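You operate a simulated robot arm through the tools that you are given. There is no shell and no other tool. Be economical: measure what you need, move in short steps, check, and stop when the job is done.

You are at the controls of a simulated robot arm. One attempt, no reset.

TASK
Pack the blue deck in the folding board, then fold and latch it.
Fine: last, slide it back next to the score board.
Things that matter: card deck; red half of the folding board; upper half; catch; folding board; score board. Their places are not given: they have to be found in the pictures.

The check looks at the end state, three seconds after you hand in, the way a careful person would. Anything else that was tipped, shoved, dropped, spilled or broken makes it a failure.

THE ROBOT
A 7-joint arm with a two-finger parallel gripper, fixed in place. Base frame: the origin is at the foot of the arm, x ahead of it, y to its left, z up. Readings come in m, rad, newtons and seconds.
Its first joint turns from -2.007 to 2.007 rad. Payload 3.91 kg.
Tool frame: the origin (TCP) lies between the finger pads and is the grasp point; the fingertips stand 0.03 m ahead of it; z points along the fingers, y is the line along which they close. The gripper opens to 0.11 m. The fingers are 0.02 m wide and 0.01 m thick; the gripper's body (0.048 by 0.112 m) begins 0.055 m behind the TCP.
Orientation is that of the tool frame in the base frame, as a unit quaternion [w, x, y, z]. With the fingers straight down and closing along the base's y, the tool's x points along the base's -x, its y along +y and its z along -z.

THE INTERFACE
- The arm moves only by the tool drive_tool. Its argument "rows" is a list of rows, each a list of 7 numbers: the shift along the base's x, y, z in units of 50 mm (1.0 is 50 mm), then the turn, a rotation vector about the base's x, y, z in units of 5 degrees (1.0 is 5 degrees), then the finger opening in m, from 0 to 0.11. In form: [[tx, ty, tz, wx, wy, wz, grip], ...]. A call has 1 to 20 rows; each row shifts and turns the commanded pose from where the row before left it. A call with a number of a shift or a turn outside -1 to 1 is refused whole. Rows are played at 5 a second. More than 0.05 m and 0.15 rad between two rows, or a gripper value outside its range, and nothing of the call is played. Where a pose cannot be reached the arm comes as near as it can. A force on the tool above 90 N (or 10 N above the force at the start of the call, whichever is more), or a blocked arm, ends the call early, and 0.2 s more pass. Each finger travels about 0.108 m/s and halts on what it meets, pressing with about 33 N; the grip force reading is that of the motor and also rises with nothing between the fingers. The clock runs only during rows and for 0.2 s after the last one: add rows that do not move to give the fingers time. It gives the time, the measured TCP pose, the force on the tool (base axes), the opening and the grip force at its end, in the units of the frame above (readings bear some noise).
- Cameras (640 x 400 px; columns grow to the right, rows downward): "scene" is fixed at [0.0528, 0.6355, 1.3127]; the picture's right is [-0.45, -0.89, 0.00], its down [-0.54, 0.27, -0.80] and it looks along [0.71, -0.36, -0.61] (base axes); focal length 313 px, centre (320, 200). "wrist" rides on the gripper at [-0.036, 0, -0.057] in the tool frame; the picture's right is [0.00, -1.00, 0.00], its down [0.97, 0.00, -0.24] and it looks along [0.24, 0.00, 0.97] (tool axes); focal length 218 px, centre (320, 200).
- snapshot(camera): a new picture of that camera. No time passes.
- slide_trunk(by): slides the trunk up (or, below 0, down) by that many m; the arm rides with it, the base frame stays. It gives what a move gives, with no picture.
- locate(camera, pixels): for up to 12 pixels [column, row] of the newest picture of that camera ("zoom" is the newest enlarged one), the place [x, y, z] in the base frame of the surface seen there, good to about 0.002 m, but the place of the scene camera against the robot may be out by one fixed shift of up to 0.025 m in any direction. No time passes.
- enlarge(camera, box): a new picture of the part [left, top, right, bottom] of that camera's present view, enlarged. No time passes.
- finish_job(): hands the job in; it is judged then, once.

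Work in short steps. Measure before you move; look again where a grasp or a placing could have gone wrong, and mend it. You have 80 turns and 54 pictures in all, those below and enlarged ones among them. Open the gripper and draw the arm clear of the work before you hand the job in, unless the task says otherwise; then end with one line.

The tools are called after ">>>" as a command line: name --pt "numbers of a row" for each row, then --argument value for the rest, lists and objects as JSON in quotes. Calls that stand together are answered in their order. drive_tool: Moves the arm, as the interface text tells. Its arguments: {"type":"object","properties":{"rows":{"type":"array","items":{"type":"array","items":{"type":"number"}}}},"required":["rows"]} The other tools are called the same way: slide_trunk (by) slides the trunk up or down; snapshot (camera) takes a picture; locate (camera, pixels) gives the place of the surface under pixels of a picture; enlarge (camera, box) takes an enlarged picture of a part of a camera's view; finish_job () hands the job in.

At the start:

```text
time_s: 0.0
eef_pos: [0.3081, 0.2988, 1.111]
ee_rot: [0.0, -0.001, 1.0, 0.0]
force: [-0.2, -0.5, -1.1]
opening: 0.1101
gripper_force: 0.1
trunk travel left (down, up): [-0.625, 0.365]
```

scene: 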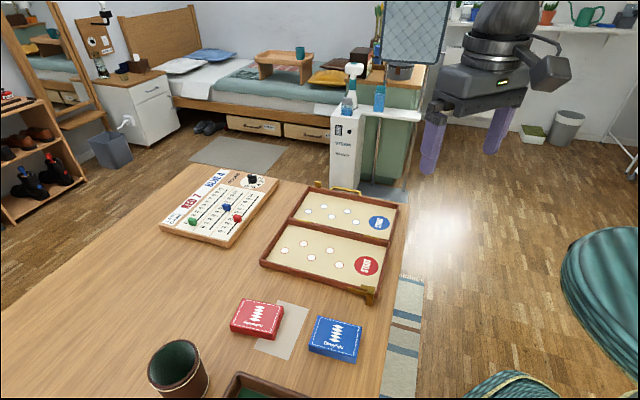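
wrist: 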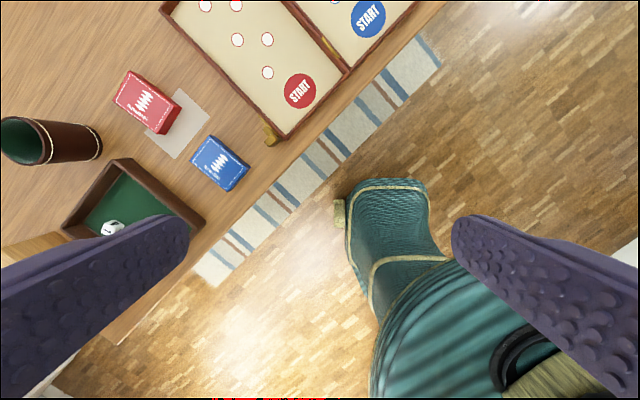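

The scene shows the open folding board around (330,240), the blue deck at (335,340) and the score board at (218,207). I'll enlarge and measure these.

>>> enlarge --camera "scene" --box '[140, 160, 440, 380]'

>>> locate --camera "scene" --pixels '[[335, 332], [312, 342], [322, 316], [361, 326], [357, 350], [260, 262], [372, 302], [398, 203], [309, 188], [287, 222], [386, 246], [228, 248]]'

>>> locate --camera "wrist" --pixels '[[220, 165], [210, 137], [192, 163], [229, 191], [249, 168], [271, 134], [290, 138], [348, 68], [165, 10], [280, 2], [330, 45], [180, 120]]'

```text
1.82 times, centred on (290, 270) of scene
```

zoom: 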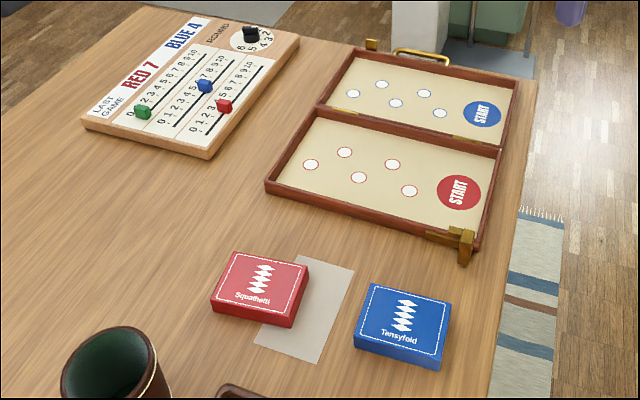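

```text
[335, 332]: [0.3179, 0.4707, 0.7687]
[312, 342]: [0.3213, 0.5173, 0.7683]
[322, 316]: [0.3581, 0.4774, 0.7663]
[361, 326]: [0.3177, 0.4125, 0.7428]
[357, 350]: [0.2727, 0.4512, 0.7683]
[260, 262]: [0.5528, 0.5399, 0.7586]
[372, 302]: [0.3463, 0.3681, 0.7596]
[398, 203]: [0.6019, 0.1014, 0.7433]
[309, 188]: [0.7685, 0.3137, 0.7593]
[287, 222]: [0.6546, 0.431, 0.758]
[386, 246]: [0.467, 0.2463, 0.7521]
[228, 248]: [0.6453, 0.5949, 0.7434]
```

```text
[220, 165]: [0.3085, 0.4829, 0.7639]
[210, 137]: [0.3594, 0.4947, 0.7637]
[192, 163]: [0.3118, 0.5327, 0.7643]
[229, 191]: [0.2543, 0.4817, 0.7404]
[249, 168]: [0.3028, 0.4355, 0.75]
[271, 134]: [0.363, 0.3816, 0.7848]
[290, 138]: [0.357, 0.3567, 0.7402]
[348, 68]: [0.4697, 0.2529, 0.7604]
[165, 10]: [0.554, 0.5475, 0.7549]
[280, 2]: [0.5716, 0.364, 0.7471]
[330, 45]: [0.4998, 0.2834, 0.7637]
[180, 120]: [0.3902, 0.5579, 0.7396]
```

The wrist view puts the table at z≈0.741 and the deck top at 0.764, centred near (0.309, 0.483), with its long side about 47° from x. I'll move above it, turn the gripper to match and look again.

>>> drive_tool --pt "0 0.36 -0.3 0 0 0.94 0.11" --pt "0 0.36 -0.3 0 0 0.94 0.11" --pt "0 0.36 -0.3 0 0 0.94 0.11" --pt "0 0.36 -0.3 0 0 0.94 0.11" --pt "0 0.36 -0.3 0 0 0.94 0.11" --pt "0 0.36 -0.3 0 0 0.94 0.11" --pt "0 0.36 -0.3 0 0 0.94 0.11" --pt "0 0.36 -0.3 0 0 0.94 0.11" --pt "0 0.36 -0.3 0 0 0.94 0.11" --pt "0 0.36 -0.3 0 0 0.94 0.11" --pt "0 0 0 0 0 0 0.11"

>>> snapshot --camera "wrist"

```text
time_s: 2.4
eef_pos: [0.3089, 0.4805, 0.9613]
ee_rot: [0.0, -0.4, 0.917, 0.0]
force: [-0.4, 0.1, 0.4]
opening: 0.1098
gripper_force: 0.0
trunk travel left (down, up): [-0.625, 0.365]
```

```text
50 pictures are left
```

wrist: 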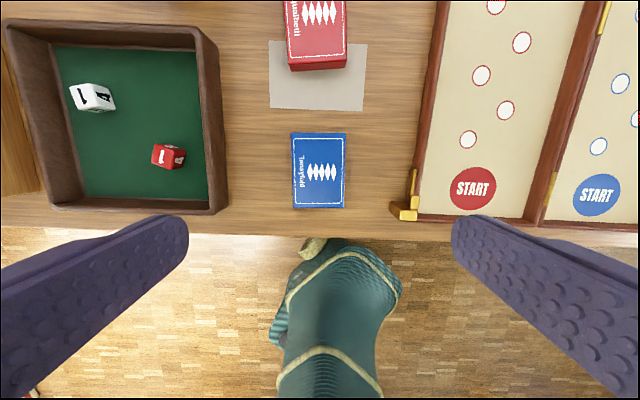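

The deck is now square in the wrist view, at (293–345, 132–208). I'll measure its corners and the red half's.

>>> locate --camera "wrist" --pixels '[[294, 135], [344, 135], [296, 207], [343, 206], [319, 170], [423, 208], [520, 215], [440, 20], [500, 140], [413, 177], [410, 212], [393, 210]]'

>>> enlarge --camera "wrist" --box '[360, 130, 560, 255]'

```text
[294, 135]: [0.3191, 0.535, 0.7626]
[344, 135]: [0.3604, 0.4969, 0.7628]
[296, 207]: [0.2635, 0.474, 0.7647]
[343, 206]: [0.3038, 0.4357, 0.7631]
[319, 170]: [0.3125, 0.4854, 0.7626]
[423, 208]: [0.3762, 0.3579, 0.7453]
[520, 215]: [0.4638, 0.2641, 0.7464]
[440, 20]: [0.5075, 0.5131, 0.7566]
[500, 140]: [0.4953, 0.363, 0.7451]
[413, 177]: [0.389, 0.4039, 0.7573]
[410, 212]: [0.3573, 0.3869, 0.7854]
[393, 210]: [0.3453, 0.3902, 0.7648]
```

```text
3.20 times, centred on (460, 192) of wrist
```

zoom: 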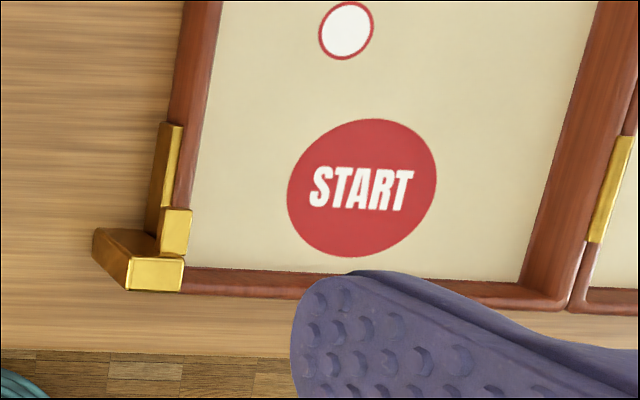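

Deck: centre ≈ (0.312, 0.4855), 0.082 × 0.056, top at 0.763. I'll lower straight over it with the fingers at 0.085, tips just above the table.

>>> drive_tool --pt "0.06 0.1 -0.6 0 0 0 0.085" --pt "0 0 -0.8 0 0 0 0.085" --pt "0 0 -0.8 0 0 0 0.085" --pt "0 0 -0.8 0 0 0 0.085" --pt "0 0 -0.5 0 0 0 0.085" --pt "0 0 -0.2 0 0 0 0.085" --pt "0 0 0 0 0 0 0.085"

>>> snapshot --camera "wrist"

```text
time_s: 4.0
eef_pos: [0.3117, 0.4856, 0.7767]
ee_rot: [0.0, -0.399, 0.917, 0.0]
force: [-0.1, 0.1, -1.3]
opening: 0.0853
gripper_force: 0.1
trunk travel left (down, up): [-0.625, 0.365]
```

```text
48 pictures are left
```

wrist: 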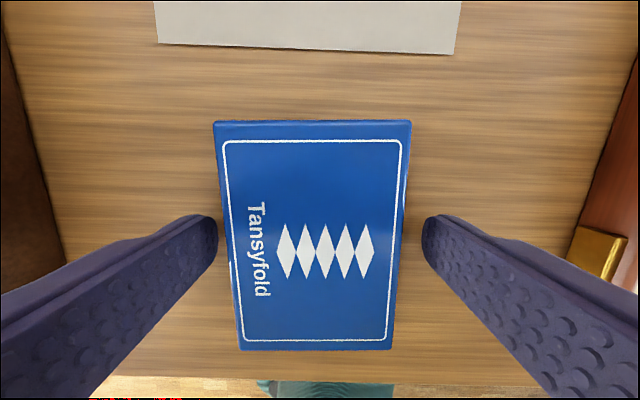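

The deck lies centred between the fingers. I'll close, then lift.

>>> drive_tool --pt "0 0 0 0 0 0 0.05" --pt "0 0 0 0 0 0 0.05" --pt "0 0 0 0 0 0 0.05" --pt "0 0 0.6 0 0 0 0.05" --pt "0 0 0.8 0 0 0 0.05" --pt "0 0 0 0 0 0 0.05"

>>> snapshot --camera "wrist"

```text
time_s: 5.4
eef_pos: [0.3116, 0.4859, 0.8471]
ee_rot: [-0.001, -0.398, 0.917, -0.001]
force: [0.2, 0.7, -0.9]
opening: 0.0613
gripper_force: 32.9
trunk travel left (down, up): [-0.625, 0.365]
```

```text
47 pictures are left
```

wrist: 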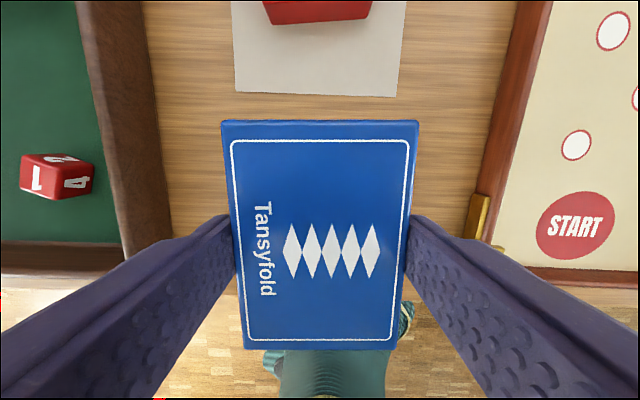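

Deck held (opening 0.061). Next I'll carry it above the red half's centre, near (0.512, 0.400), stay high, and look.

>>> drive_tool --pt "0.5 -0.2 0.6 0 0 -0.2 0.05" --pt "0.5 -0.22 0.6 0 0 -0.2 0.05" --pt "0.5 -0.22 0.3 0 0 -0.1 0.05" --pt "0.5 -0.22 0 0 0 0 0.05" --pt "0.5 -0.22 0 0 0 0 0.05" --pt "0.5 -0.22 0 0 0 0 0.05" --pt "0.5 -0.22 0 0 0 0 0.05" --pt "0.5 -0.2 0 0 0 0 0.05" --pt "0 0 0 0 0 0 0.05"

>>> snapshot --camera "wrist"

```text
time_s: 7.4
eef_pos: [0.5111, 0.3993, 0.9224]
ee_rot: [0.0, -0.378, 0.926, 0.0]
force: [0.1, 0.1, -1.4]
opening: 0.061
gripper_force: 33.6
trunk travel left (down, up): [-0.625, 0.365]
```

```text
46 pictures are left
```

wrist: 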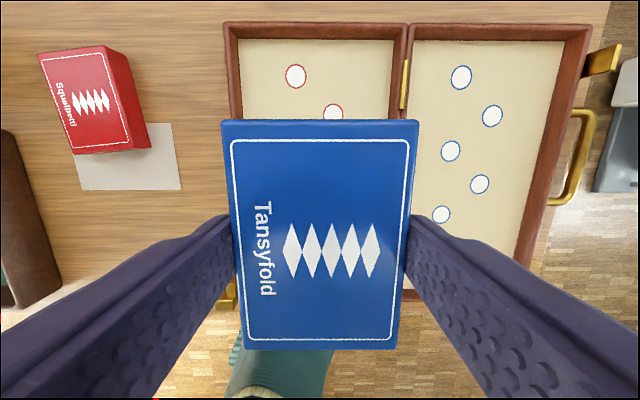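

The view is square with the board. I'll measure the rims.

>>> locate --camera "wrist" --pixels '[[229, 30], [236, 100], [401, 30], [404, 60], [416, 30], [590, 30], [540, 232], [239, 60], [393, 60], [604, 58], [580, 150], [565, 112]]'

>>> enlarge --camera "wrist" --box '[480, 0, 640, 240]'

```text
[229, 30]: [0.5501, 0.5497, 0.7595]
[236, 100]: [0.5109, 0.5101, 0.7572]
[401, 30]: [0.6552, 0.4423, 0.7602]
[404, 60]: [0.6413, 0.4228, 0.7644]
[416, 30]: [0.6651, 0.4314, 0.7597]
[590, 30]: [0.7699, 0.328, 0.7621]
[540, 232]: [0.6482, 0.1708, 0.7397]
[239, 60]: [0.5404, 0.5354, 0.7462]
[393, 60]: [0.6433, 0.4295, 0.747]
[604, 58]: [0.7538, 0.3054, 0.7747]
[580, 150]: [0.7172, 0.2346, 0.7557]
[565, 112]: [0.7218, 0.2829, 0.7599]
```

```text
1.67 times, centred on (560, 120) of wrist
```

zoom: 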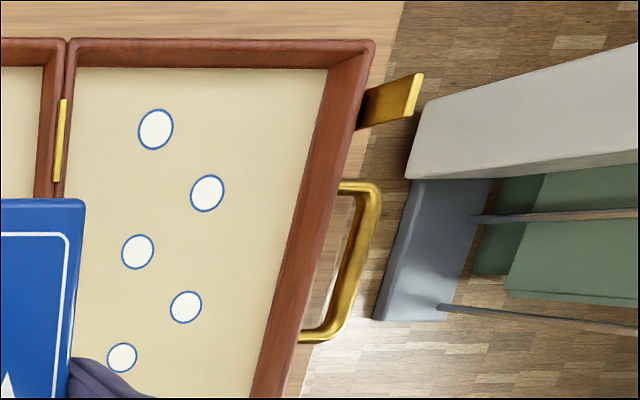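

The red half's centre is near (0.509, 0.403) with its floor at 0.746. I'll lower the deck to the floor and release it.

>>> drive_tool --pt "-0.04 0.06 -0.7 0 0 0.1 0.05" --pt "0 0 -0.8 0 0 0 0.05" --pt "0 0 -0.7 0 0 0 0.05" --pt "0 0 -0.4 0 0 0 0.05" --pt "0 0 -0.19 0 0 0 0.05" --pt "0 0 0 0 0 0 0.05"

>>> snapshot --camera "wrist"

```text
time_s: 8.8
eef_pos: [0.5096, 0.4022, 0.7819]
ee_rot: [0.0, -0.382, 0.924, -0.001]
force: [0.3, 0.0, 0.9]
opening: 0.061
gripper_force: 32.6
trunk travel left (down, up): [-0.625, 0.365]
```

```text
44 pictures are left
```

wrist: 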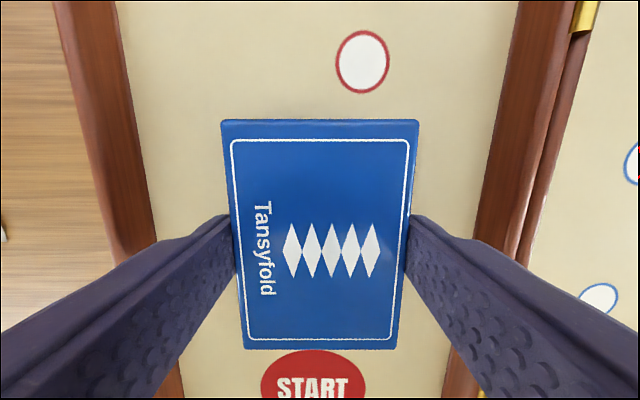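

The deck is just touching the red half's floor, well inside the rims. I'll open and rise.

>>> drive_tool --pt "0 0 -0.01 0 0 0 0.08" --pt "0 0 0 0 0 0 0.08" --pt "0 0 0.5 0 0 0 0.08" --pt "0 0 0.8 0 0 0 0.08" --pt "-0.3 -0.3 0.8 0 0 0 0.08" --pt "-0.5 -0.5 0.8 0 0 0 0.08" --pt "-0.5 -0.5 0.4 0 0 0 0.08" --pt "0 0 0 0 0 0 0.08"

>>> snapshot --camera "wrist"

>>> enlarge --camera "scene" --box '[250, 170, 410, 310]'

```text
refused: row 6 steps farther than a row can; nothing moved
```

```text
43 pictures are left
```

wrist: 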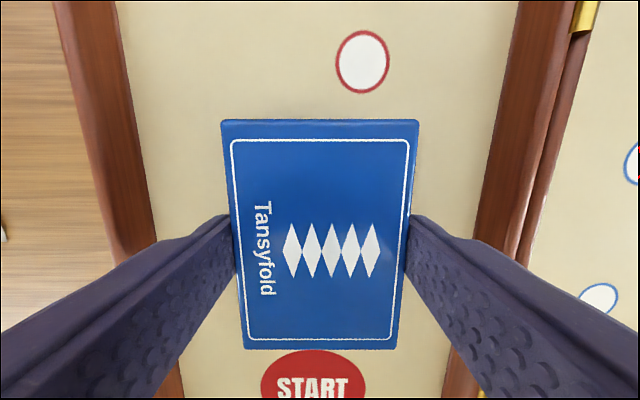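

```text
2.86 times, centred on (330, 240) of scene
```

zoom: 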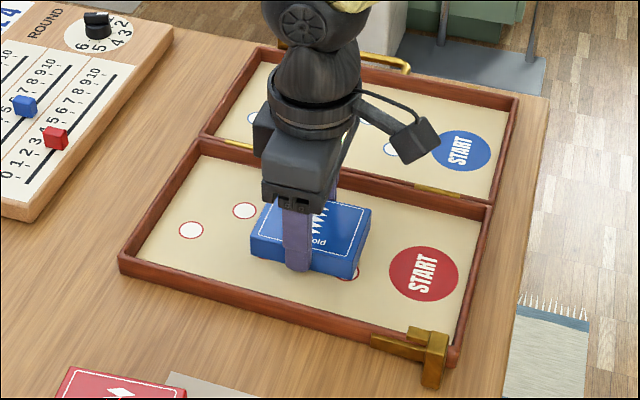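

The call was refused because a row was too long. I'll release and rise with smaller rows, ending above the catch to view it.

>>> drive_tool --pt "0 0 -0.01 0 0 0 0.08" --pt "0 0 0 0 0 0 0.08" --pt "0 0 0.4 0 0 0 0.08" --pt "0 0 0.8 0 0 0 0.08" --pt "-0.3 0.06 0.8 0 0 0 0.08" --pt "-0.6 0.1 0.4 0 0 0 0.08" --pt "-0.7 0.1 0.2 0 0 0 0.08" --pt "-0.6 0.1 0 0 0 0 0.08" --pt "0 0 0 0 0 0 0.08"

>>> snapshot --camera "wrist"

>>> snapshot --camera "scene"

>>> enlarge --camera "scene" --box '[330, 260, 410, 310]'

```text
time_s: 10.8
eef_pos: [0.4, 0.4195, 0.9118]
ee_rot: [0.0, -0.383, 0.924, 0.0]
force: [-0.7, -0.3, -1.0]
opening: 0.0801
gripper_force: 0.0
trunk travel left (down, up): [-0.625, 0.365]
```

```text
41 pictures are left
```

wrist: 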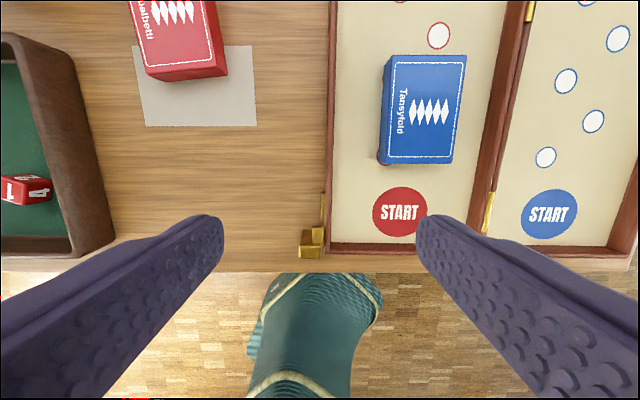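

```text
40 pictures are left
```

scene: 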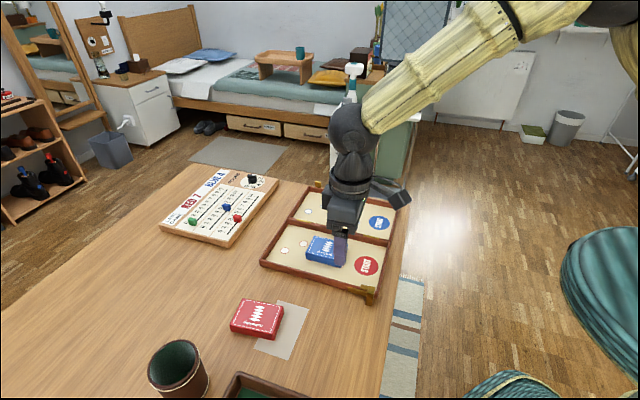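

```text
8.00 times, centred on (370, 285) of scene
```

zoom: 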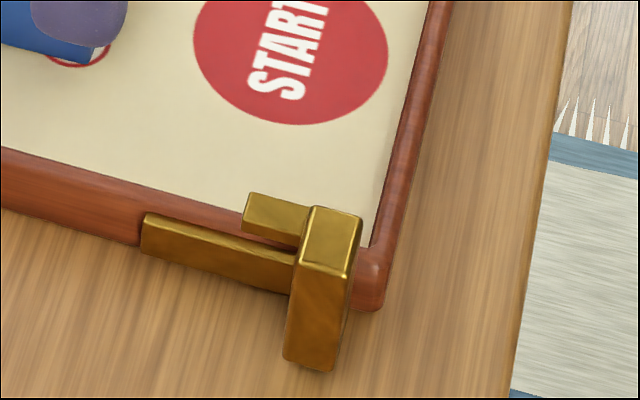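

The deck sits flat in the red half. The catch at zoom (310,240) looks like a sliding block on a short rail. I'll move the wrist camera over it for a close look.

>>> drive_tool --pt "-0.4 -0.35 -0.3 0 0 0 0.08" --pt "-0.4 -0.35 -0.3 0 0 0 0.08" --pt "-0.42 -0.35 -0.3 0 0 0 0.08" --pt "0 0 0 0 0 0 0.08"

>>> enlarge --camera "wrist" --box '[220, 60, 440, 260]'

```text
time_s: 11.8
eef_pos: [0.3388, 0.3658, 0.867]
ee_rot: [-0.001, -0.383, 0.924, 0.001]
force: [1.0, -0.5, 0.2]
opening: 0.0801
gripper_force: 0.1
trunk travel left (down, up): [-0.625, 0.365]
```

```text
2.00 times, centred on (330, 160) of wrist
```

zoom: 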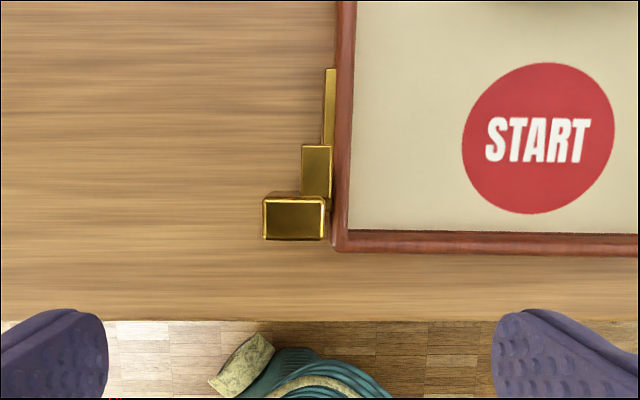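

>>> locate --camera "zoom" --pixels '[[293, 219], [268, 202], [320, 204], [268, 236], [320, 236], [316, 172], [316, 150], [330, 80], [329, 130], [345, 150], [343, 240], [330, 205]]'

```text
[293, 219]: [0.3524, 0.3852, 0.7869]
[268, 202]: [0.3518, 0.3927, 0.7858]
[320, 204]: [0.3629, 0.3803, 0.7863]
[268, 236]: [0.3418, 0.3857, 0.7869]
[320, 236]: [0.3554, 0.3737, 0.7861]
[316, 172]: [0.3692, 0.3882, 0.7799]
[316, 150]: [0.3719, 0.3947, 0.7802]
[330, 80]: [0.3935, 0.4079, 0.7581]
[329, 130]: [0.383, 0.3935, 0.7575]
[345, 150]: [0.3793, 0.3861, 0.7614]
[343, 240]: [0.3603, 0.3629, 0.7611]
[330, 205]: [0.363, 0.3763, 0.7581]
```

The catch's post (z up to 0.787) and its tongue (z 0.780) sit just outside the red rim and point along the edge. I need to see the mating part on the blue half's outer edge, so I'm going up and over there.

>>> drive_tool --pt "0.2 0 0.9 0 0 0 0.08" --pt "0.8 -0.36 0.3 0 0 0 0.08" --pt "0.8 -0.36 0 0 0 0 0.08" --pt "0.8 -0.36 0 0 0 0 0.08" --pt "0.8 -0.36 0 0 0 0 0.08" --pt "0.8 -0.36 0 0 0 0 0.08" --pt "0.8 -0.36 0 0 0 0 0.08" --pt "0.8 -0.36 0 0 0 0 0.08" --pt "0 0 0 0 0 0 0.08"

>>> snapshot --camera "wrist"

```text
time_s: 13.8
eef_pos: [0.6284, 0.2396, 0.9252]
ee_rot: [0.0, -0.383, 0.924, -0.001]
force: [0.8, 0.4, 0.4]
opening: 0.08
gripper_force: 0.1
trunk travel left (down, up): [-0.625, 0.365]
```

```text
37 pictures are left
```

wrist: 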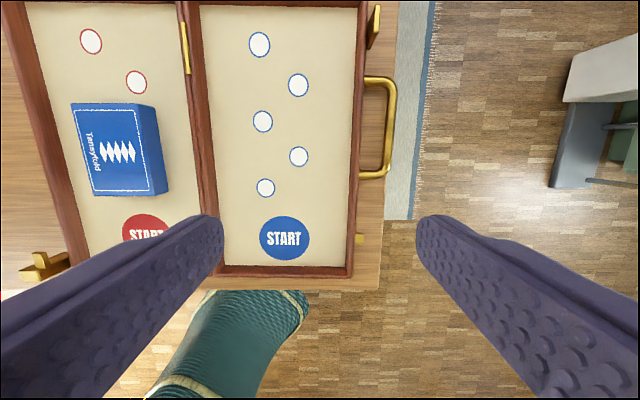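

There's a small brass keeper at (359,239) on the blue half's outer edge, which will meet the catch tongue once folded. I'll measure the keeper, handle, tab and edge.

>>> enlarge --camera "wrist" --box '[300, 0, 460, 260]'

>>> locate --camera "wrist" --pixels '[[359, 236], [359, 242], [363, 239], [376, 80], [390, 100], [388, 150], [375, 173], [374, 25], [377, 8], [368, 35], [362, 100], [351, 270]]'

```text
1.54 times, centred on (380, 130) of wrist
```

zoom: 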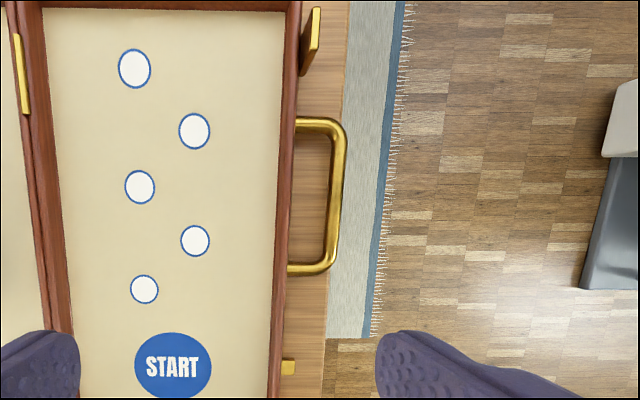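

```text
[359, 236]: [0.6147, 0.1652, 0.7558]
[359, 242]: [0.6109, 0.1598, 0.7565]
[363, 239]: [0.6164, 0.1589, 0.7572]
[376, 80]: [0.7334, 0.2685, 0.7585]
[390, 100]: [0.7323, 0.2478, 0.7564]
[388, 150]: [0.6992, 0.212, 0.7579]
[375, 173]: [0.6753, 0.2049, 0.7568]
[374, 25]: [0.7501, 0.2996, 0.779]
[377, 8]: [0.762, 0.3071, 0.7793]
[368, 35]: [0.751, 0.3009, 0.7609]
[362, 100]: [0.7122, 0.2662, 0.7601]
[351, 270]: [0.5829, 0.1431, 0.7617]
```

The keeper is at u≈0.55 along the edge, matching the catch's travel. The handle bar is at v≈0.344, u 0.62–0.71, z≈0.757. I'll hover over the handle with the fingers narrowed to 0.022 so one fits inside the loop, and check.

>>> drive_tool --pt "0.57 -0.09 0 0 0 0 0.022" --pt "0.57 -0.09 0 0 0 0 0.022" --pt "0.57 -0.08 -0.4 0 0 0 0.022" --pt "0 0 -0.7 0 0 0 0.022" --pt "0 0 -0.5 0 0 0 0.022" --pt "0 0 0 0 0 0 0.022"

>>> snapshot --camera "wrist"

```text
time_s: 15.2
eef_pos: [0.7135, 0.2274, 0.8471]
ee_rot: [0.0, -0.383, 0.924, 0.0]
force: [0.5, 0.2, -0.1]
opening: 0.0219
gripper_force: 0.1
trunk travel left (down, up): [-0.625, 0.365]
```

```text
35 pictures are left
```

wrist: 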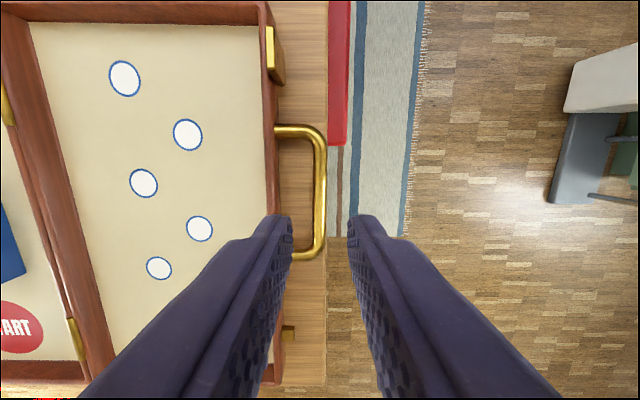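

The bar's centre column is ~320, aligned with the tool. I'll verify the bar's exact place and the loop gap.

>>> locate --camera "wrist" --pixels '[[315, 190], [320, 190], [325, 190], [320, 145], [276, 190], [274, 230], [300, 190], [300, 130], [305, 256], [300, 200]]'

```text
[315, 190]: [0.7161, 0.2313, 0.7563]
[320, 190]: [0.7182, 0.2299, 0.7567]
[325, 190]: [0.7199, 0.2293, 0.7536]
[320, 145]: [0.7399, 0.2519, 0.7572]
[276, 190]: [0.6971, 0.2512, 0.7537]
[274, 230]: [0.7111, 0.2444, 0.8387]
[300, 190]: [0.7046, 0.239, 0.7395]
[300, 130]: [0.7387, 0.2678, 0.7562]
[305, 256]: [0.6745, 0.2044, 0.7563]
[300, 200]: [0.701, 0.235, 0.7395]
```

Bar centre v=0.345, and the loop gap of about 0.026 is enough for a finger. Descending to tips just above the table, then closing on the bar.

>>> drive_tool --pt "0.02 -0.02 -0.6 0 0 0 0.022" --pt "0 0 -0.6 0 0 0 0.022" --pt "0 0 -0.24 0 0 0 0.022" --pt "0 0 0 0 0 0 0.022"

>>> snapshot --camera "wrist"

```text
time_s: 16.2
eef_pos: [0.7171, 0.2265, 0.7735]
ee_rot: [0.0, -0.382, 0.924, 0.0]
force: [0.0, 0.3, 0.1]
opening: 0.0223
gripper_force: 0.1
trunk travel left (down, up): [-0.625, 0.365]
```

```text
34 pictures are left
```

wrist: 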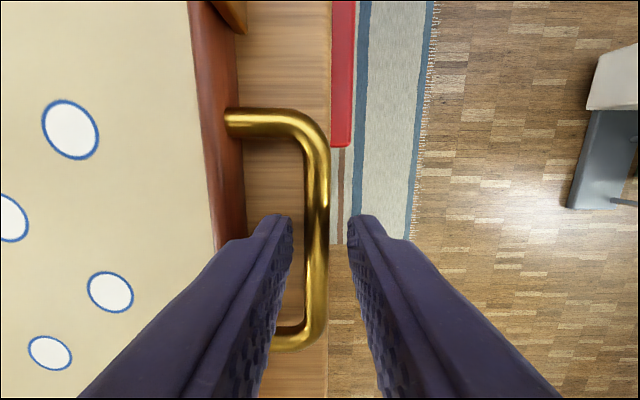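

The fingers straddle the bar. Closing on it.

>>> drive_tool --pt "0 0 0 0 0 0 0.0" --pt "0 0 0 0 0 0 0.0" --pt "0 0 0 0 0 0 0.0"

```text
time_s: 17.0
eef_pos: [0.7155, 0.2275, 0.7729]
ee_rot: [0.0, -0.383, 0.924, 0.0]
force: [-4.0, 3.2, -0.5]
opening: 0.0093
gripper_force: 33.3
trunk travel left (down, up): [-0.625, 0.365]
```

The bar is gripped (0.0093). I'll swing it up along the hinge arc (pivot v≈0.1575, z≈0.7605, radius 0.188), first 40°.

>>> drive_tool --pt "-0.009 0.009 0.524 0 0 0 0" --pt "-0.061 0.061 0.517 0 0 0 0" --pt "-0.111 0.111 0.5 0 0 0 0" --pt "-0.159 0.159 0.473 0 0 0 0" --pt "-0.204 0.204 0.437 0 0 0 0" --pt "0 0 0 0 0 0 0"

>>> snapshot --camera "scene"

```text
time_s: 18.4
eef_pos: [0.6873, 0.255, 0.8988]
ee_rot: [0.001, -0.383, 0.924, 0.0]
force: [5.6, -3.3, 4.2]
opening: 0.0097
gripper_force: 33.4
trunk travel left (down, up): [-0.625, 0.365]
```

```text
33 pictures are left
```

scene: 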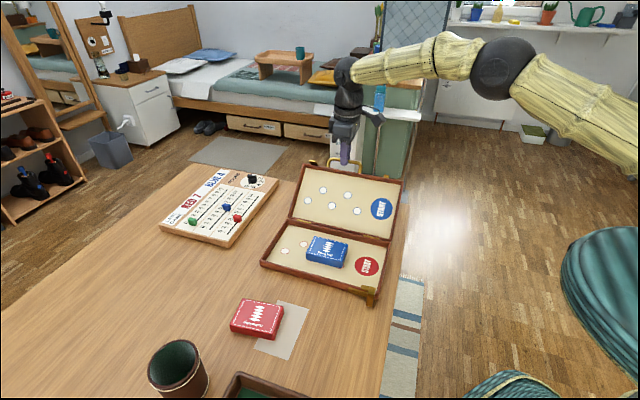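

The lid rises cleanly with small forces. Continuing the arc to about 88°.

>>> drive_tool --pt "-0.245 0.245 0.393 0 0 0 0" --pt "-0.281 0.281 0.341 0 0 0 0" --pt "-0.312 0.312 0.282 0 0 0 0" --pt "-0.337 0.337 0.218 0 0 0 0" --pt "-0.355 0.355 0.149 0 0 0 0" --pt "-0.366 0.366 0.078 0 0 0 0" --pt "0 0 0 0 0 0 0"

>>> snapshot --camera "scene"

```text
time_s: 20.0
eef_pos: [0.5933, 0.3512, 0.9713]
ee_rot: [0.0, -0.383, 0.924, 0.0]
force: [7.8, 4.4, 20.1]
opening: 0.0094
gripper_force: 32.8
trunk travel left (down, up): [-0.625, 0.365]
```

```text
32 pictures are left
```

scene: 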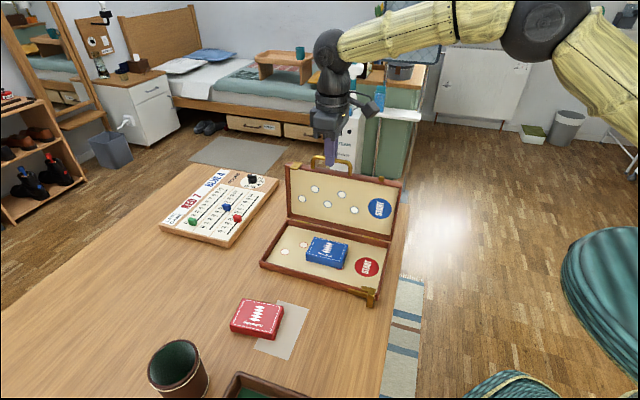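

The lid is almost upright, with a 20 N upward push suggesting my radius is ~2 mm short. I'll correct it and continue to about 136°.

>>> drive_tool --pt "-0.37 0.37 0.055 0 0 0 0" --pt "-0.367 0.367 -0.06 0 0 0 0" --pt "-0.357 0.357 -0.139 0 0 0 0" --pt "-0.35 0.35 -0.208 0 0 0 0" --pt "-0.326 0.326 -0.273 0 0 0 0" --pt "-0.296 0.296 -0.332 0 0 0 0" --pt "0 0 0 0 0 0 0"

>>> snapshot --camera "scene"

```text
time_s: 21.6
eef_pos: [0.489, 0.4516, 0.9217]
ee_rot: [0.0, -0.383, 0.924, -0.001]
force: [-4.6, 2.8, 3.3]
opening: 0.0096
gripper_force: 32.8
trunk travel left (down, up): [-0.625, 0.365]
```

```text
31 pictures are left
```

scene: 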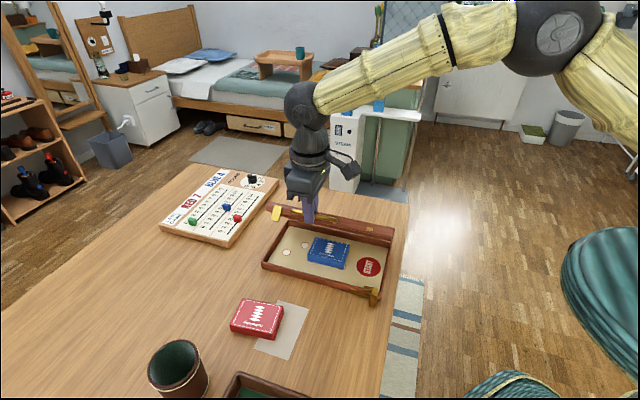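

Going well; I'll continue down to 168°.

>>> drive_tool --pt "-0.25 0.25 -0.386 0 0 0 0" --pt "-0.21 0.21 -0.431 0 0 0 0" --pt "-0.166 0.166 -0.468 0 0 0 0" --pt "-0.118 0.118 -0.496 0 0 0 0" --pt "0 0 0 0 0 0 0"

>>> enlarge --camera "scene" --box '[240, 170, 410, 310]'

```text
time_s: 22.8
eef_pos: [0.452, 0.4908, 0.8303]
ee_rot: [-0.001, -0.382, 0.924, 0.0]
force: [-1.1, 1.3, -0.4]
opening: 0.0096
gripper_force: 32.9
trunk travel left (down, up): [-0.625, 0.365]
```

```text
2.86 times, centred on (325, 240) of scene
```

zoom: 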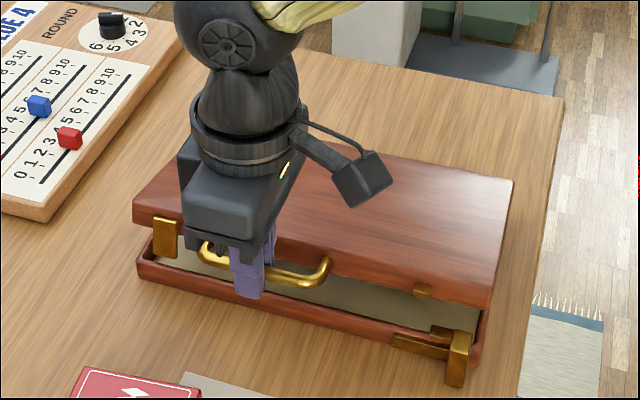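

The lid is nearly shut and the keeper lines up just ahead of the catch tongue. Lowering the last 12°.

>>> drive_tool --pt "-0.068 0.068 -0.45 0 0 0 0" --pt "-0.015 0.015 -0.3 0 0 0 0" --pt "0 0 -0.05 0 0 0 0" --pt "0 0 0 0 0 0 0"

>>> enlarge --camera "scene" --box '[240, 170, 410, 310]'

```text
time_s: 23.8
eef_pos: [0.4477, 0.4937, 0.7926]
ee_rot: [0.0, -0.384, 0.923, 0.0]
force: [-3.3, 2.4, -0.3]
opening: 0.0094
gripper_force: 32.7
trunk travel left (down, up): [-0.625, 0.365]
```

```text
2.86 times, centred on (325, 240) of scene
```

zoom: 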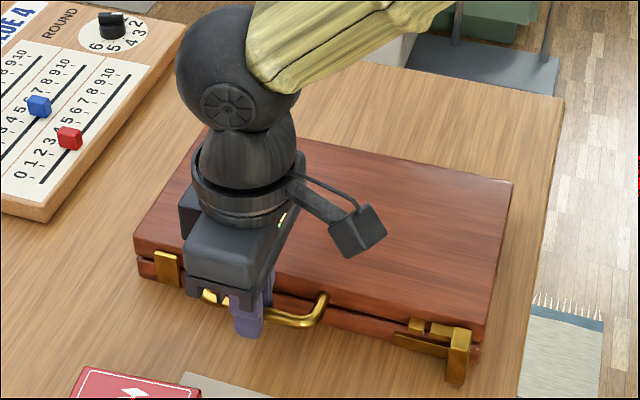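

A slim gap may remain; I'll press down gently a few mm more and read the force.

>>> drive_tool --pt "0 0 -0.04 0 0 0 0" --pt "0 0 -0.04 0 0 0 0" --pt "0 0 0 0 0 0 0"

```text
time_s: 24.6
eef_pos: [0.4481, 0.493, 0.7878]
ee_rot: [0.0, -0.382, 0.924, -0.001]
force: [-4.2, 0.7, -1.4]
opening: 0.0097
gripper_force: 32.8
trunk travel left (down, up): [-0.625, 0.365]
```

>>> drive_tool --pt "0 0 -0.04 0 0 0 0" --pt "0 0 -0.04 0 0 0 0" --pt "0 0 0 0 0 0 0"

>>> enlarge --camera "scene" --box '[250, 230, 400, 310]'

```text
time_s: 25.4
eef_pos: [0.448, 0.4947, 0.7862]
ee_rot: [0.002, -0.383, 0.924, 0.001]
force: [-3.0, -1.7, 15.4]
opening: 0.0092
gripper_force: 32.7
trunk travel left (down, up): [-0.625, 0.365]
```

```text
4.27 times, centred on (325, 270) of scene
```

zoom: 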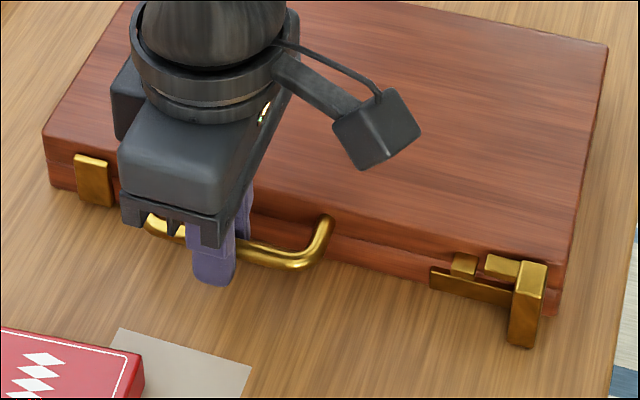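

The lid is closed (15 N reaction), with the keeper just to the left of the catch tongue. I'll release the handle, rise, and move to the near-end side of the catch post, up high, with fingers closed.

>>> drive_tool --pt "0 0 0.04 0 0 0 0.022" --pt "0 0 0 0 0 0 0.022" --pt "0 0 0 0 0 0 0.022" --pt "0 0 0.5 0 0 0 0.022" --pt "0 0 0.8 0 0 0 0.022" --pt "-0.1 -0.1 0.4 0 0 0 0.0" --pt "-0.55 -0.64 0 0 0 0 0.0" --pt "-0.56 -0.64 0 0 0 0 0.0" --pt "-0.56 -0.64 0 0 0 0 0.0" --pt "-0.57 -0.63 0 0 0 0 0.0" --pt "0 0 0 0 0 0 0.0"

>>> snapshot --camera "wrist"

>>> enlarge --camera "scene" --box '[240, 170, 410, 310]'

```text
time_s: 27.8
eef_pos: [0.3311, 0.3617, 0.8721]
ee_rot: [0.001, -0.383, 0.924, 0.0]
force: [0.2, -0.1, 0.3]
opening: 0.0001
gripper_force: 33.0
trunk travel left (down, up): [-0.625, 0.365]
```

```text
27 pictures are left
```

wrist: 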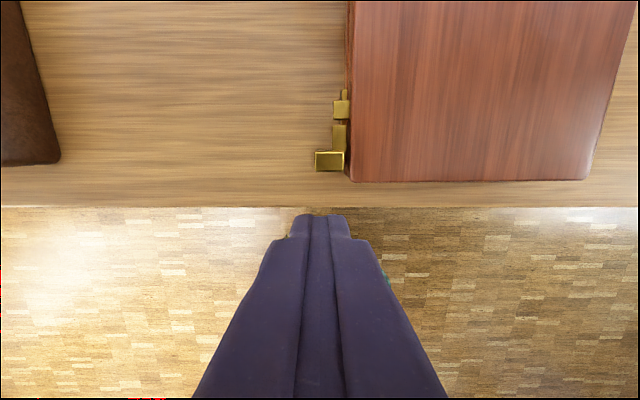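

```text
2.86 times, centred on (325, 240) of scene
```

zoom: 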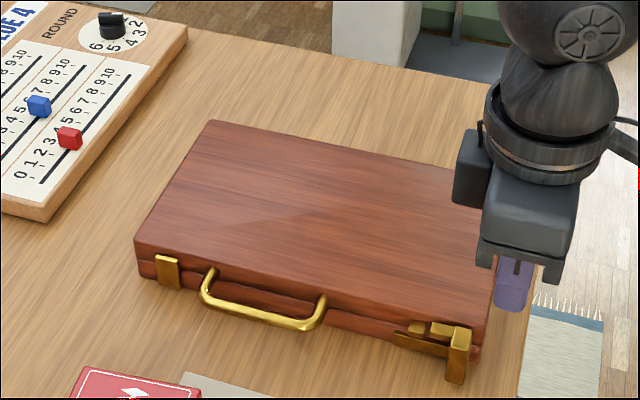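

The case stays shut. I'll measure the catch, keeper and lid in this view.

>>> locate --camera "wrist" --pixels '[[318, 154], [342, 154], [318, 170], [341, 169], [339, 128], [341, 145], [335, 103], [347, 103], [341, 116], [354, 178], [354, 20], [590, 178]]'

>>> enlarge --camera "wrist" --box '[280, 70, 400, 190]'

```text
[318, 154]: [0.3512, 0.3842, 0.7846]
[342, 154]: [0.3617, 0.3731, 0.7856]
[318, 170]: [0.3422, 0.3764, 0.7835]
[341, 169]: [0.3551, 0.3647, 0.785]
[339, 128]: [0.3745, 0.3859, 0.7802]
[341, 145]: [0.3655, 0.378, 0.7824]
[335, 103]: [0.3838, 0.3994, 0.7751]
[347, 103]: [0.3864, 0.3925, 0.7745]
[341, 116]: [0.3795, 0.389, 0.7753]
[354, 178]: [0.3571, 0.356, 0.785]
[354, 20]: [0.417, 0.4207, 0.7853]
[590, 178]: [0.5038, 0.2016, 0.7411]
```

```text
3.33 times, centred on (340, 130) of wrist
```

zoom: 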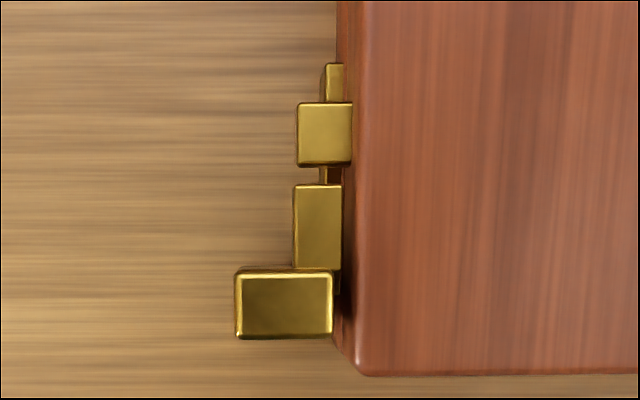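

The post now spans u 0.508–0.520, v −0.024…−0.007, and the keeper is 2–3 mm beyond the tongue's end. I'll lower the closed fingers behind the post, tips at 0.75.

>>> drive_tool --pt "0 -0.11 -0.5 0 0 0 0" --pt "0 0 -0.7 0 0 0 0" --pt "0 0 -0.64 0 0 0 0" --pt "0 0 0 0 0 0 0"

>>> drive_tool --pt "0.1 0.1 0 0 0 0 0" --pt "0.08 0.08 0 0 0 0 0" --pt "0.08 0.08 0 0 0 0 0" --pt "0 0 0 0 0 0 0"

>>> enlarge --camera "wrist" --box '[240, 0, 440, 240]'

```text
time_s: 28.8
eef_pos: [0.3323, 0.3568, 0.7768]
ee_rot: [0.0, -0.383, 0.924, -0.001]
force: [-0.3, 0.6, -1.0]
opening: 0.0
gripper_force: 32.6
trunk travel left (down, up): [-0.625, 0.365]
```

```text
time_s: 29.8
eef_pos: [0.3453, 0.3699, 0.7794]
ee_rot: [0.0, -0.383, 0.924, 0.0]
force: [-0.6, 0.1, -0.4]
opening: 0.0002
gripper_force: 33.2
trunk travel left (down, up): [-0.625, 0.365]
```

```text
1.67 times, centred on (340, 120) of wrist
```

zoom: 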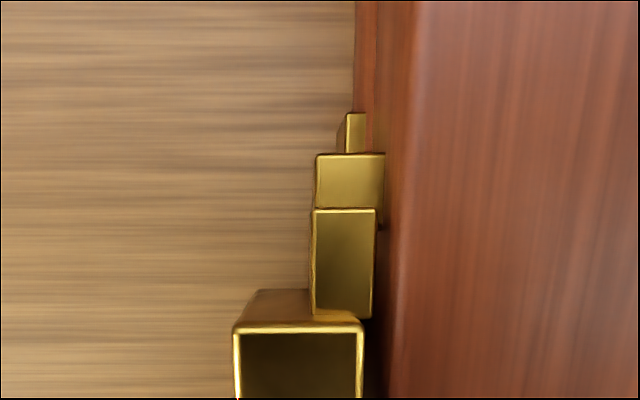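

The tongue has just reached the keeper. I'll keep pushing in small steps while watching the force.

>>> drive_tool --pt "0.05 0.05 0 0 0 0 0" --pt "0.05 0.05 0 0 0 0 0" --pt "0.05 0.05 0 0 0 0 0" --pt "0.05 0.05 0 0 0 0 0" --pt "0 0 0 0 0 0 0"

>>> enlarge --camera "scene" --box '[240, 170, 410, 310]'

>>> enlarge --camera "wrist" --box '[240, 0, 440, 240]'

```text
time_s: 31.0
eef_pos: [0.354, 0.3798, 0.7791]
ee_rot: [0.0, -0.383, 0.924, 0.001]
force: [-3.0, -1.4, 0.2]
opening: 0.0003
gripper_force: 33.2
trunk travel left (down, up): [-0.625, 0.365]
```

```text
2.86 times, centred on (325, 240) of scene
```

zoom: 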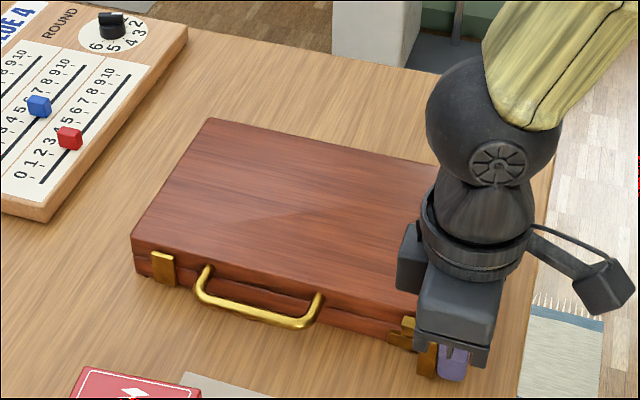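

```text
1.67 times, centred on (340, 120) of wrist
```

zoom: 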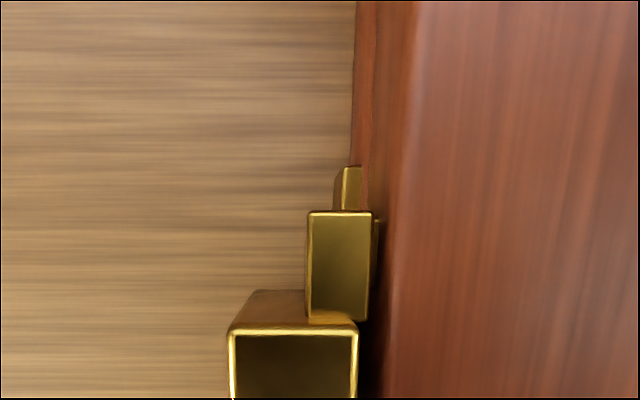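

The tongue now covers the keeper, with about 3 N resistance. I'll push a few more mm to the end stop.

>>> drive_tool --pt "0.05 0.05 0 0 0 0 0" --pt "0.05 0.05 0 0 0 0 0" --pt "0 0 0 0 0 0 0"

>>> enlarge --camera "wrist" --box '[240, 0, 440, 240]'

```text
time_s: 31.8
eef_pos: [0.3599, 0.384, 0.7795]
ee_rot: [0.0, -0.383, 0.924, 0.0]
force: [-4.2, -1.1, 0.9]
opening: 0.0
gripper_force: 32.3
trunk travel left (down, up): [-0.625, 0.365]
```

```text
1.67 times, centred on (340, 120) of wrist
```

zoom: 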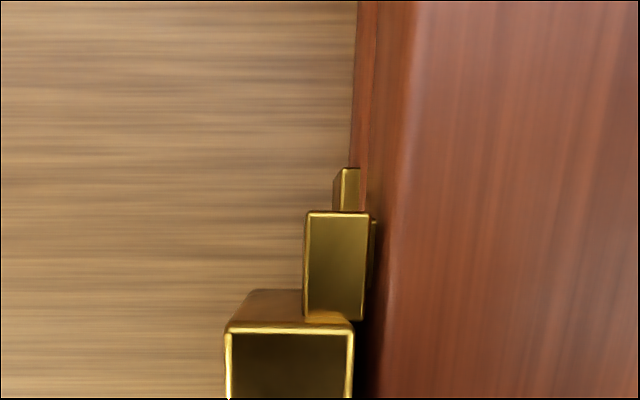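

The tongue no longer advances relative to the rail, so it's at its stop and the case itself is starting to slide. I'll back off, rise and measure the case and the score board.

>>> drive_tool --pt "-0.2 -0.2 0 0 0 0 0" --pt "-0.2 -0.2 0.1 0 0 0 0" --pt "0 0 0.9 0 0 0 0" --pt "0.2 0.2 0.9 0 0 0 0" --pt "0.6 0.4 0.6 0 0 0 0" --pt "0.7 0.4 0.5 0 0 0 0" --pt "0.7 0.4 0.5 0 0 0 0" --pt "0.7 0.4 0.5 0 0 0 0" --pt "0 0 0 0 0 0 0"

>>> snapshot --camera "wrist"

>>> snapshot --camera "scene"

```text
time_s: 33.8
eef_pos: [0.4863, 0.4542, 0.9804]
ee_rot: [-0.001, -0.382, 0.924, -0.001]
force: [0.0, 0.2, -0.5]
opening: 0.0001
gripper_force: 32.9
trunk travel left (down, up): [-0.625, 0.365]
```

```text
20 pictures are left
```

wrist: 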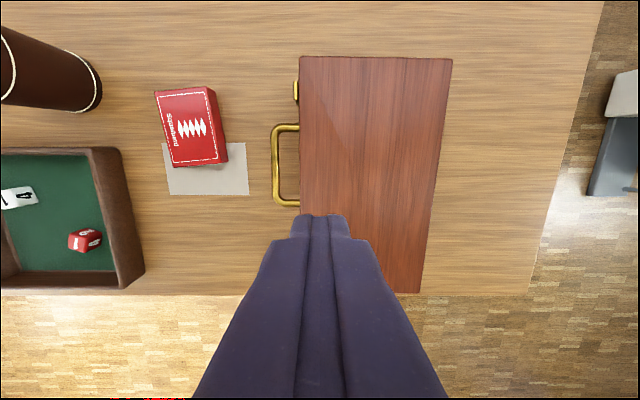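

```text
19 pictures are left
```

scene: 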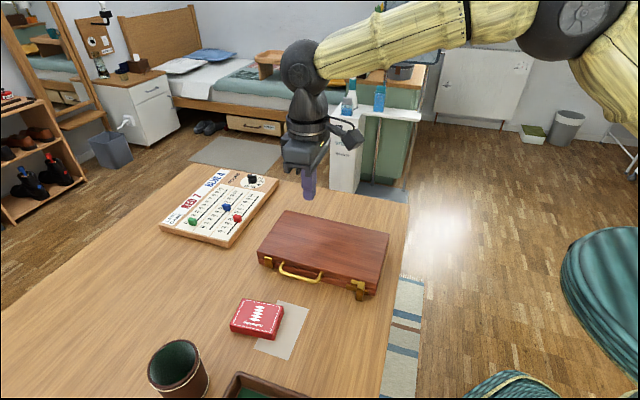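

Now I'll look towards the score board so both facing edges can be measured in one wrist view.

>>> drive_tool --pt "0.5 0.7 0.3 0 0 0 0" --pt "0.5 0.7 0.3 0 0 0 0" --pt "0.5 0.7 0.2 0 0 0 0" --pt "0.3 0.3 0 0 0 0 0" --pt "0 0 0 0 0 0 0"

>>> snapshot --camera "wrist"

```text
time_s: 35.0
eef_pos: [0.5212, 0.5051, 1.0009]
ee_rot: [-0.001, -0.383, 0.924, 0.0]
force: [-1.0, -0.2, -0.5]
opening: 0.0
gripper_force: 32.8
out of reach, approached as far as the arm can: row 2, 3, 4
trunk travel left (down, up): [-0.625, 0.365]
```

```text
18 pictures are left
```

wrist: 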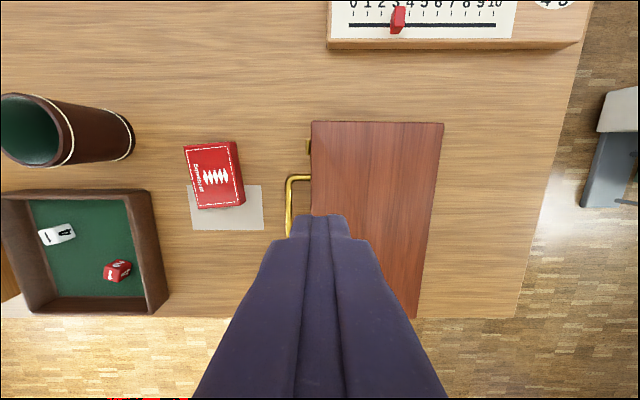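

The score board's near edge and the case's far edge are both visible; measuring them.

>>> locate --camera "wrist" --pixels '[[328, 41], [450, 43], [583, 43], [330, 48], [575, 47], [314, 123], [380, 124], [442, 125], [314, 200], [432, 230], [417, 313], [293, 200]]'

>>> locate --camera "scene" --pixels '[[228, 243], [278, 178], [253, 210], [258, 250], [285, 212], [388, 235], [360, 285], [229, 247]]'

```text
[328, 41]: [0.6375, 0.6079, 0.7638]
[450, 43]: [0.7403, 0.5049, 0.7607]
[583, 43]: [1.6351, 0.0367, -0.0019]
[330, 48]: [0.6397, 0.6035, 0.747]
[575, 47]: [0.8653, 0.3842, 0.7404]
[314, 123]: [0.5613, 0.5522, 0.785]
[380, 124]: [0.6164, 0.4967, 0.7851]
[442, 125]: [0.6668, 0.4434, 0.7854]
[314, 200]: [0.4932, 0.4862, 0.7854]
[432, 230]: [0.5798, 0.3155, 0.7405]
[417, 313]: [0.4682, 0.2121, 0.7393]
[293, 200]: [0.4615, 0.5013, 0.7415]
```

```text
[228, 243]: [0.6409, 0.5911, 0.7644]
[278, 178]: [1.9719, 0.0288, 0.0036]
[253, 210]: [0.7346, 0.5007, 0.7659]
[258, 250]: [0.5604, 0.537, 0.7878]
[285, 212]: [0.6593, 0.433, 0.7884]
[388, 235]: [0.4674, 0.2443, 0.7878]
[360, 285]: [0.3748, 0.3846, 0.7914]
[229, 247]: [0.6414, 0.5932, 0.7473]
```

Score board near edge is at u=0.880 and the case's far end at u≈0.787, so the gap is 0.093; they're parallel within 1°. I'll push the case's near end with both fingers spread (0.08) about its middle, v≈0.082. First I'll move high behind it.

>>> drive_tool --pt "-0.29 -0.54 -0.2 0 0 0 0" --pt "-0.29 -0.54 -0.3 0 0 0 0.08" --pt "-0.29 -0.54 -0.3 0 0 0 0.08" --pt "-0.29 -0.54 -0.3 0 0 0 0.08" --pt "-0.29 -0.54 -0.3 0 0 0 0.08" --pt "-0.29 -0.54 -0.3 0 0 0 0.08" --pt "-0.29 -0.54 -0.3 0 0 0 0.08" --pt "-0.29 -0.54 -0.3 0 0 0 0.08" --pt "0 0 0 0 0 0 0.08"

>>> snapshot --camera "wrist"

```text
time_s: 37.0
eef_pos: [0.4036, 0.288, 0.887]
ee_rot: [0.001, -0.383, 0.924, -0.001]
force: [0.9, 0.2, 0.1]
opening: 0.0801
gripper_force: 0.1
trunk travel left (down, up): [-0.625, 0.365]
```

```text
17 pictures are left
```

wrist: 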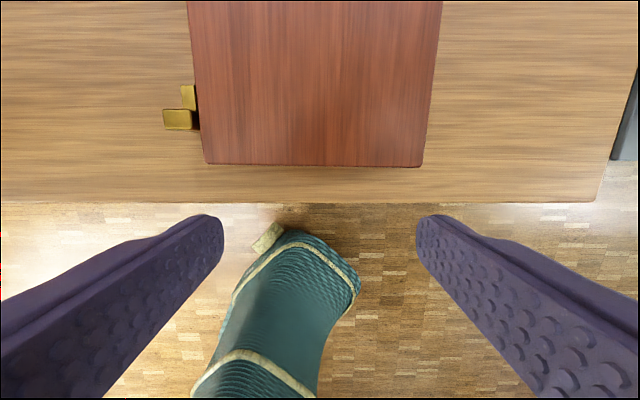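

>>> locate --camera "wrist" --pixels '[[207, 161], [315, 163], [421, 164], [166, 128], [186, 108]]'

>>> drive_tool --pt "0 0 -0.7 0 0 0 0.08" --pt "0 0 -0.8 0 0 0 0.08" --pt "0 0 -0.62 0 0 0 0.08" --pt "0 0 0 0 0 0 0.08"

```text
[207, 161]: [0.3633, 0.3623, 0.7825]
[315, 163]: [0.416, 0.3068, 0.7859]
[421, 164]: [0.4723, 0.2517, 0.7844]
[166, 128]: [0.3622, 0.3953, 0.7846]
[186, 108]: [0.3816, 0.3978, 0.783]
```

```text
time_s: 38.0
eef_pos: [0.4035, 0.2909, 0.7784]
ee_rot: [0.0, -0.382, 0.924, 0.0]
force: [-0.7, 0.2, -0.3]
opening: 0.0801
gripper_force: 0.1
trunk travel left (down, up): [-0.625, 0.365]
```

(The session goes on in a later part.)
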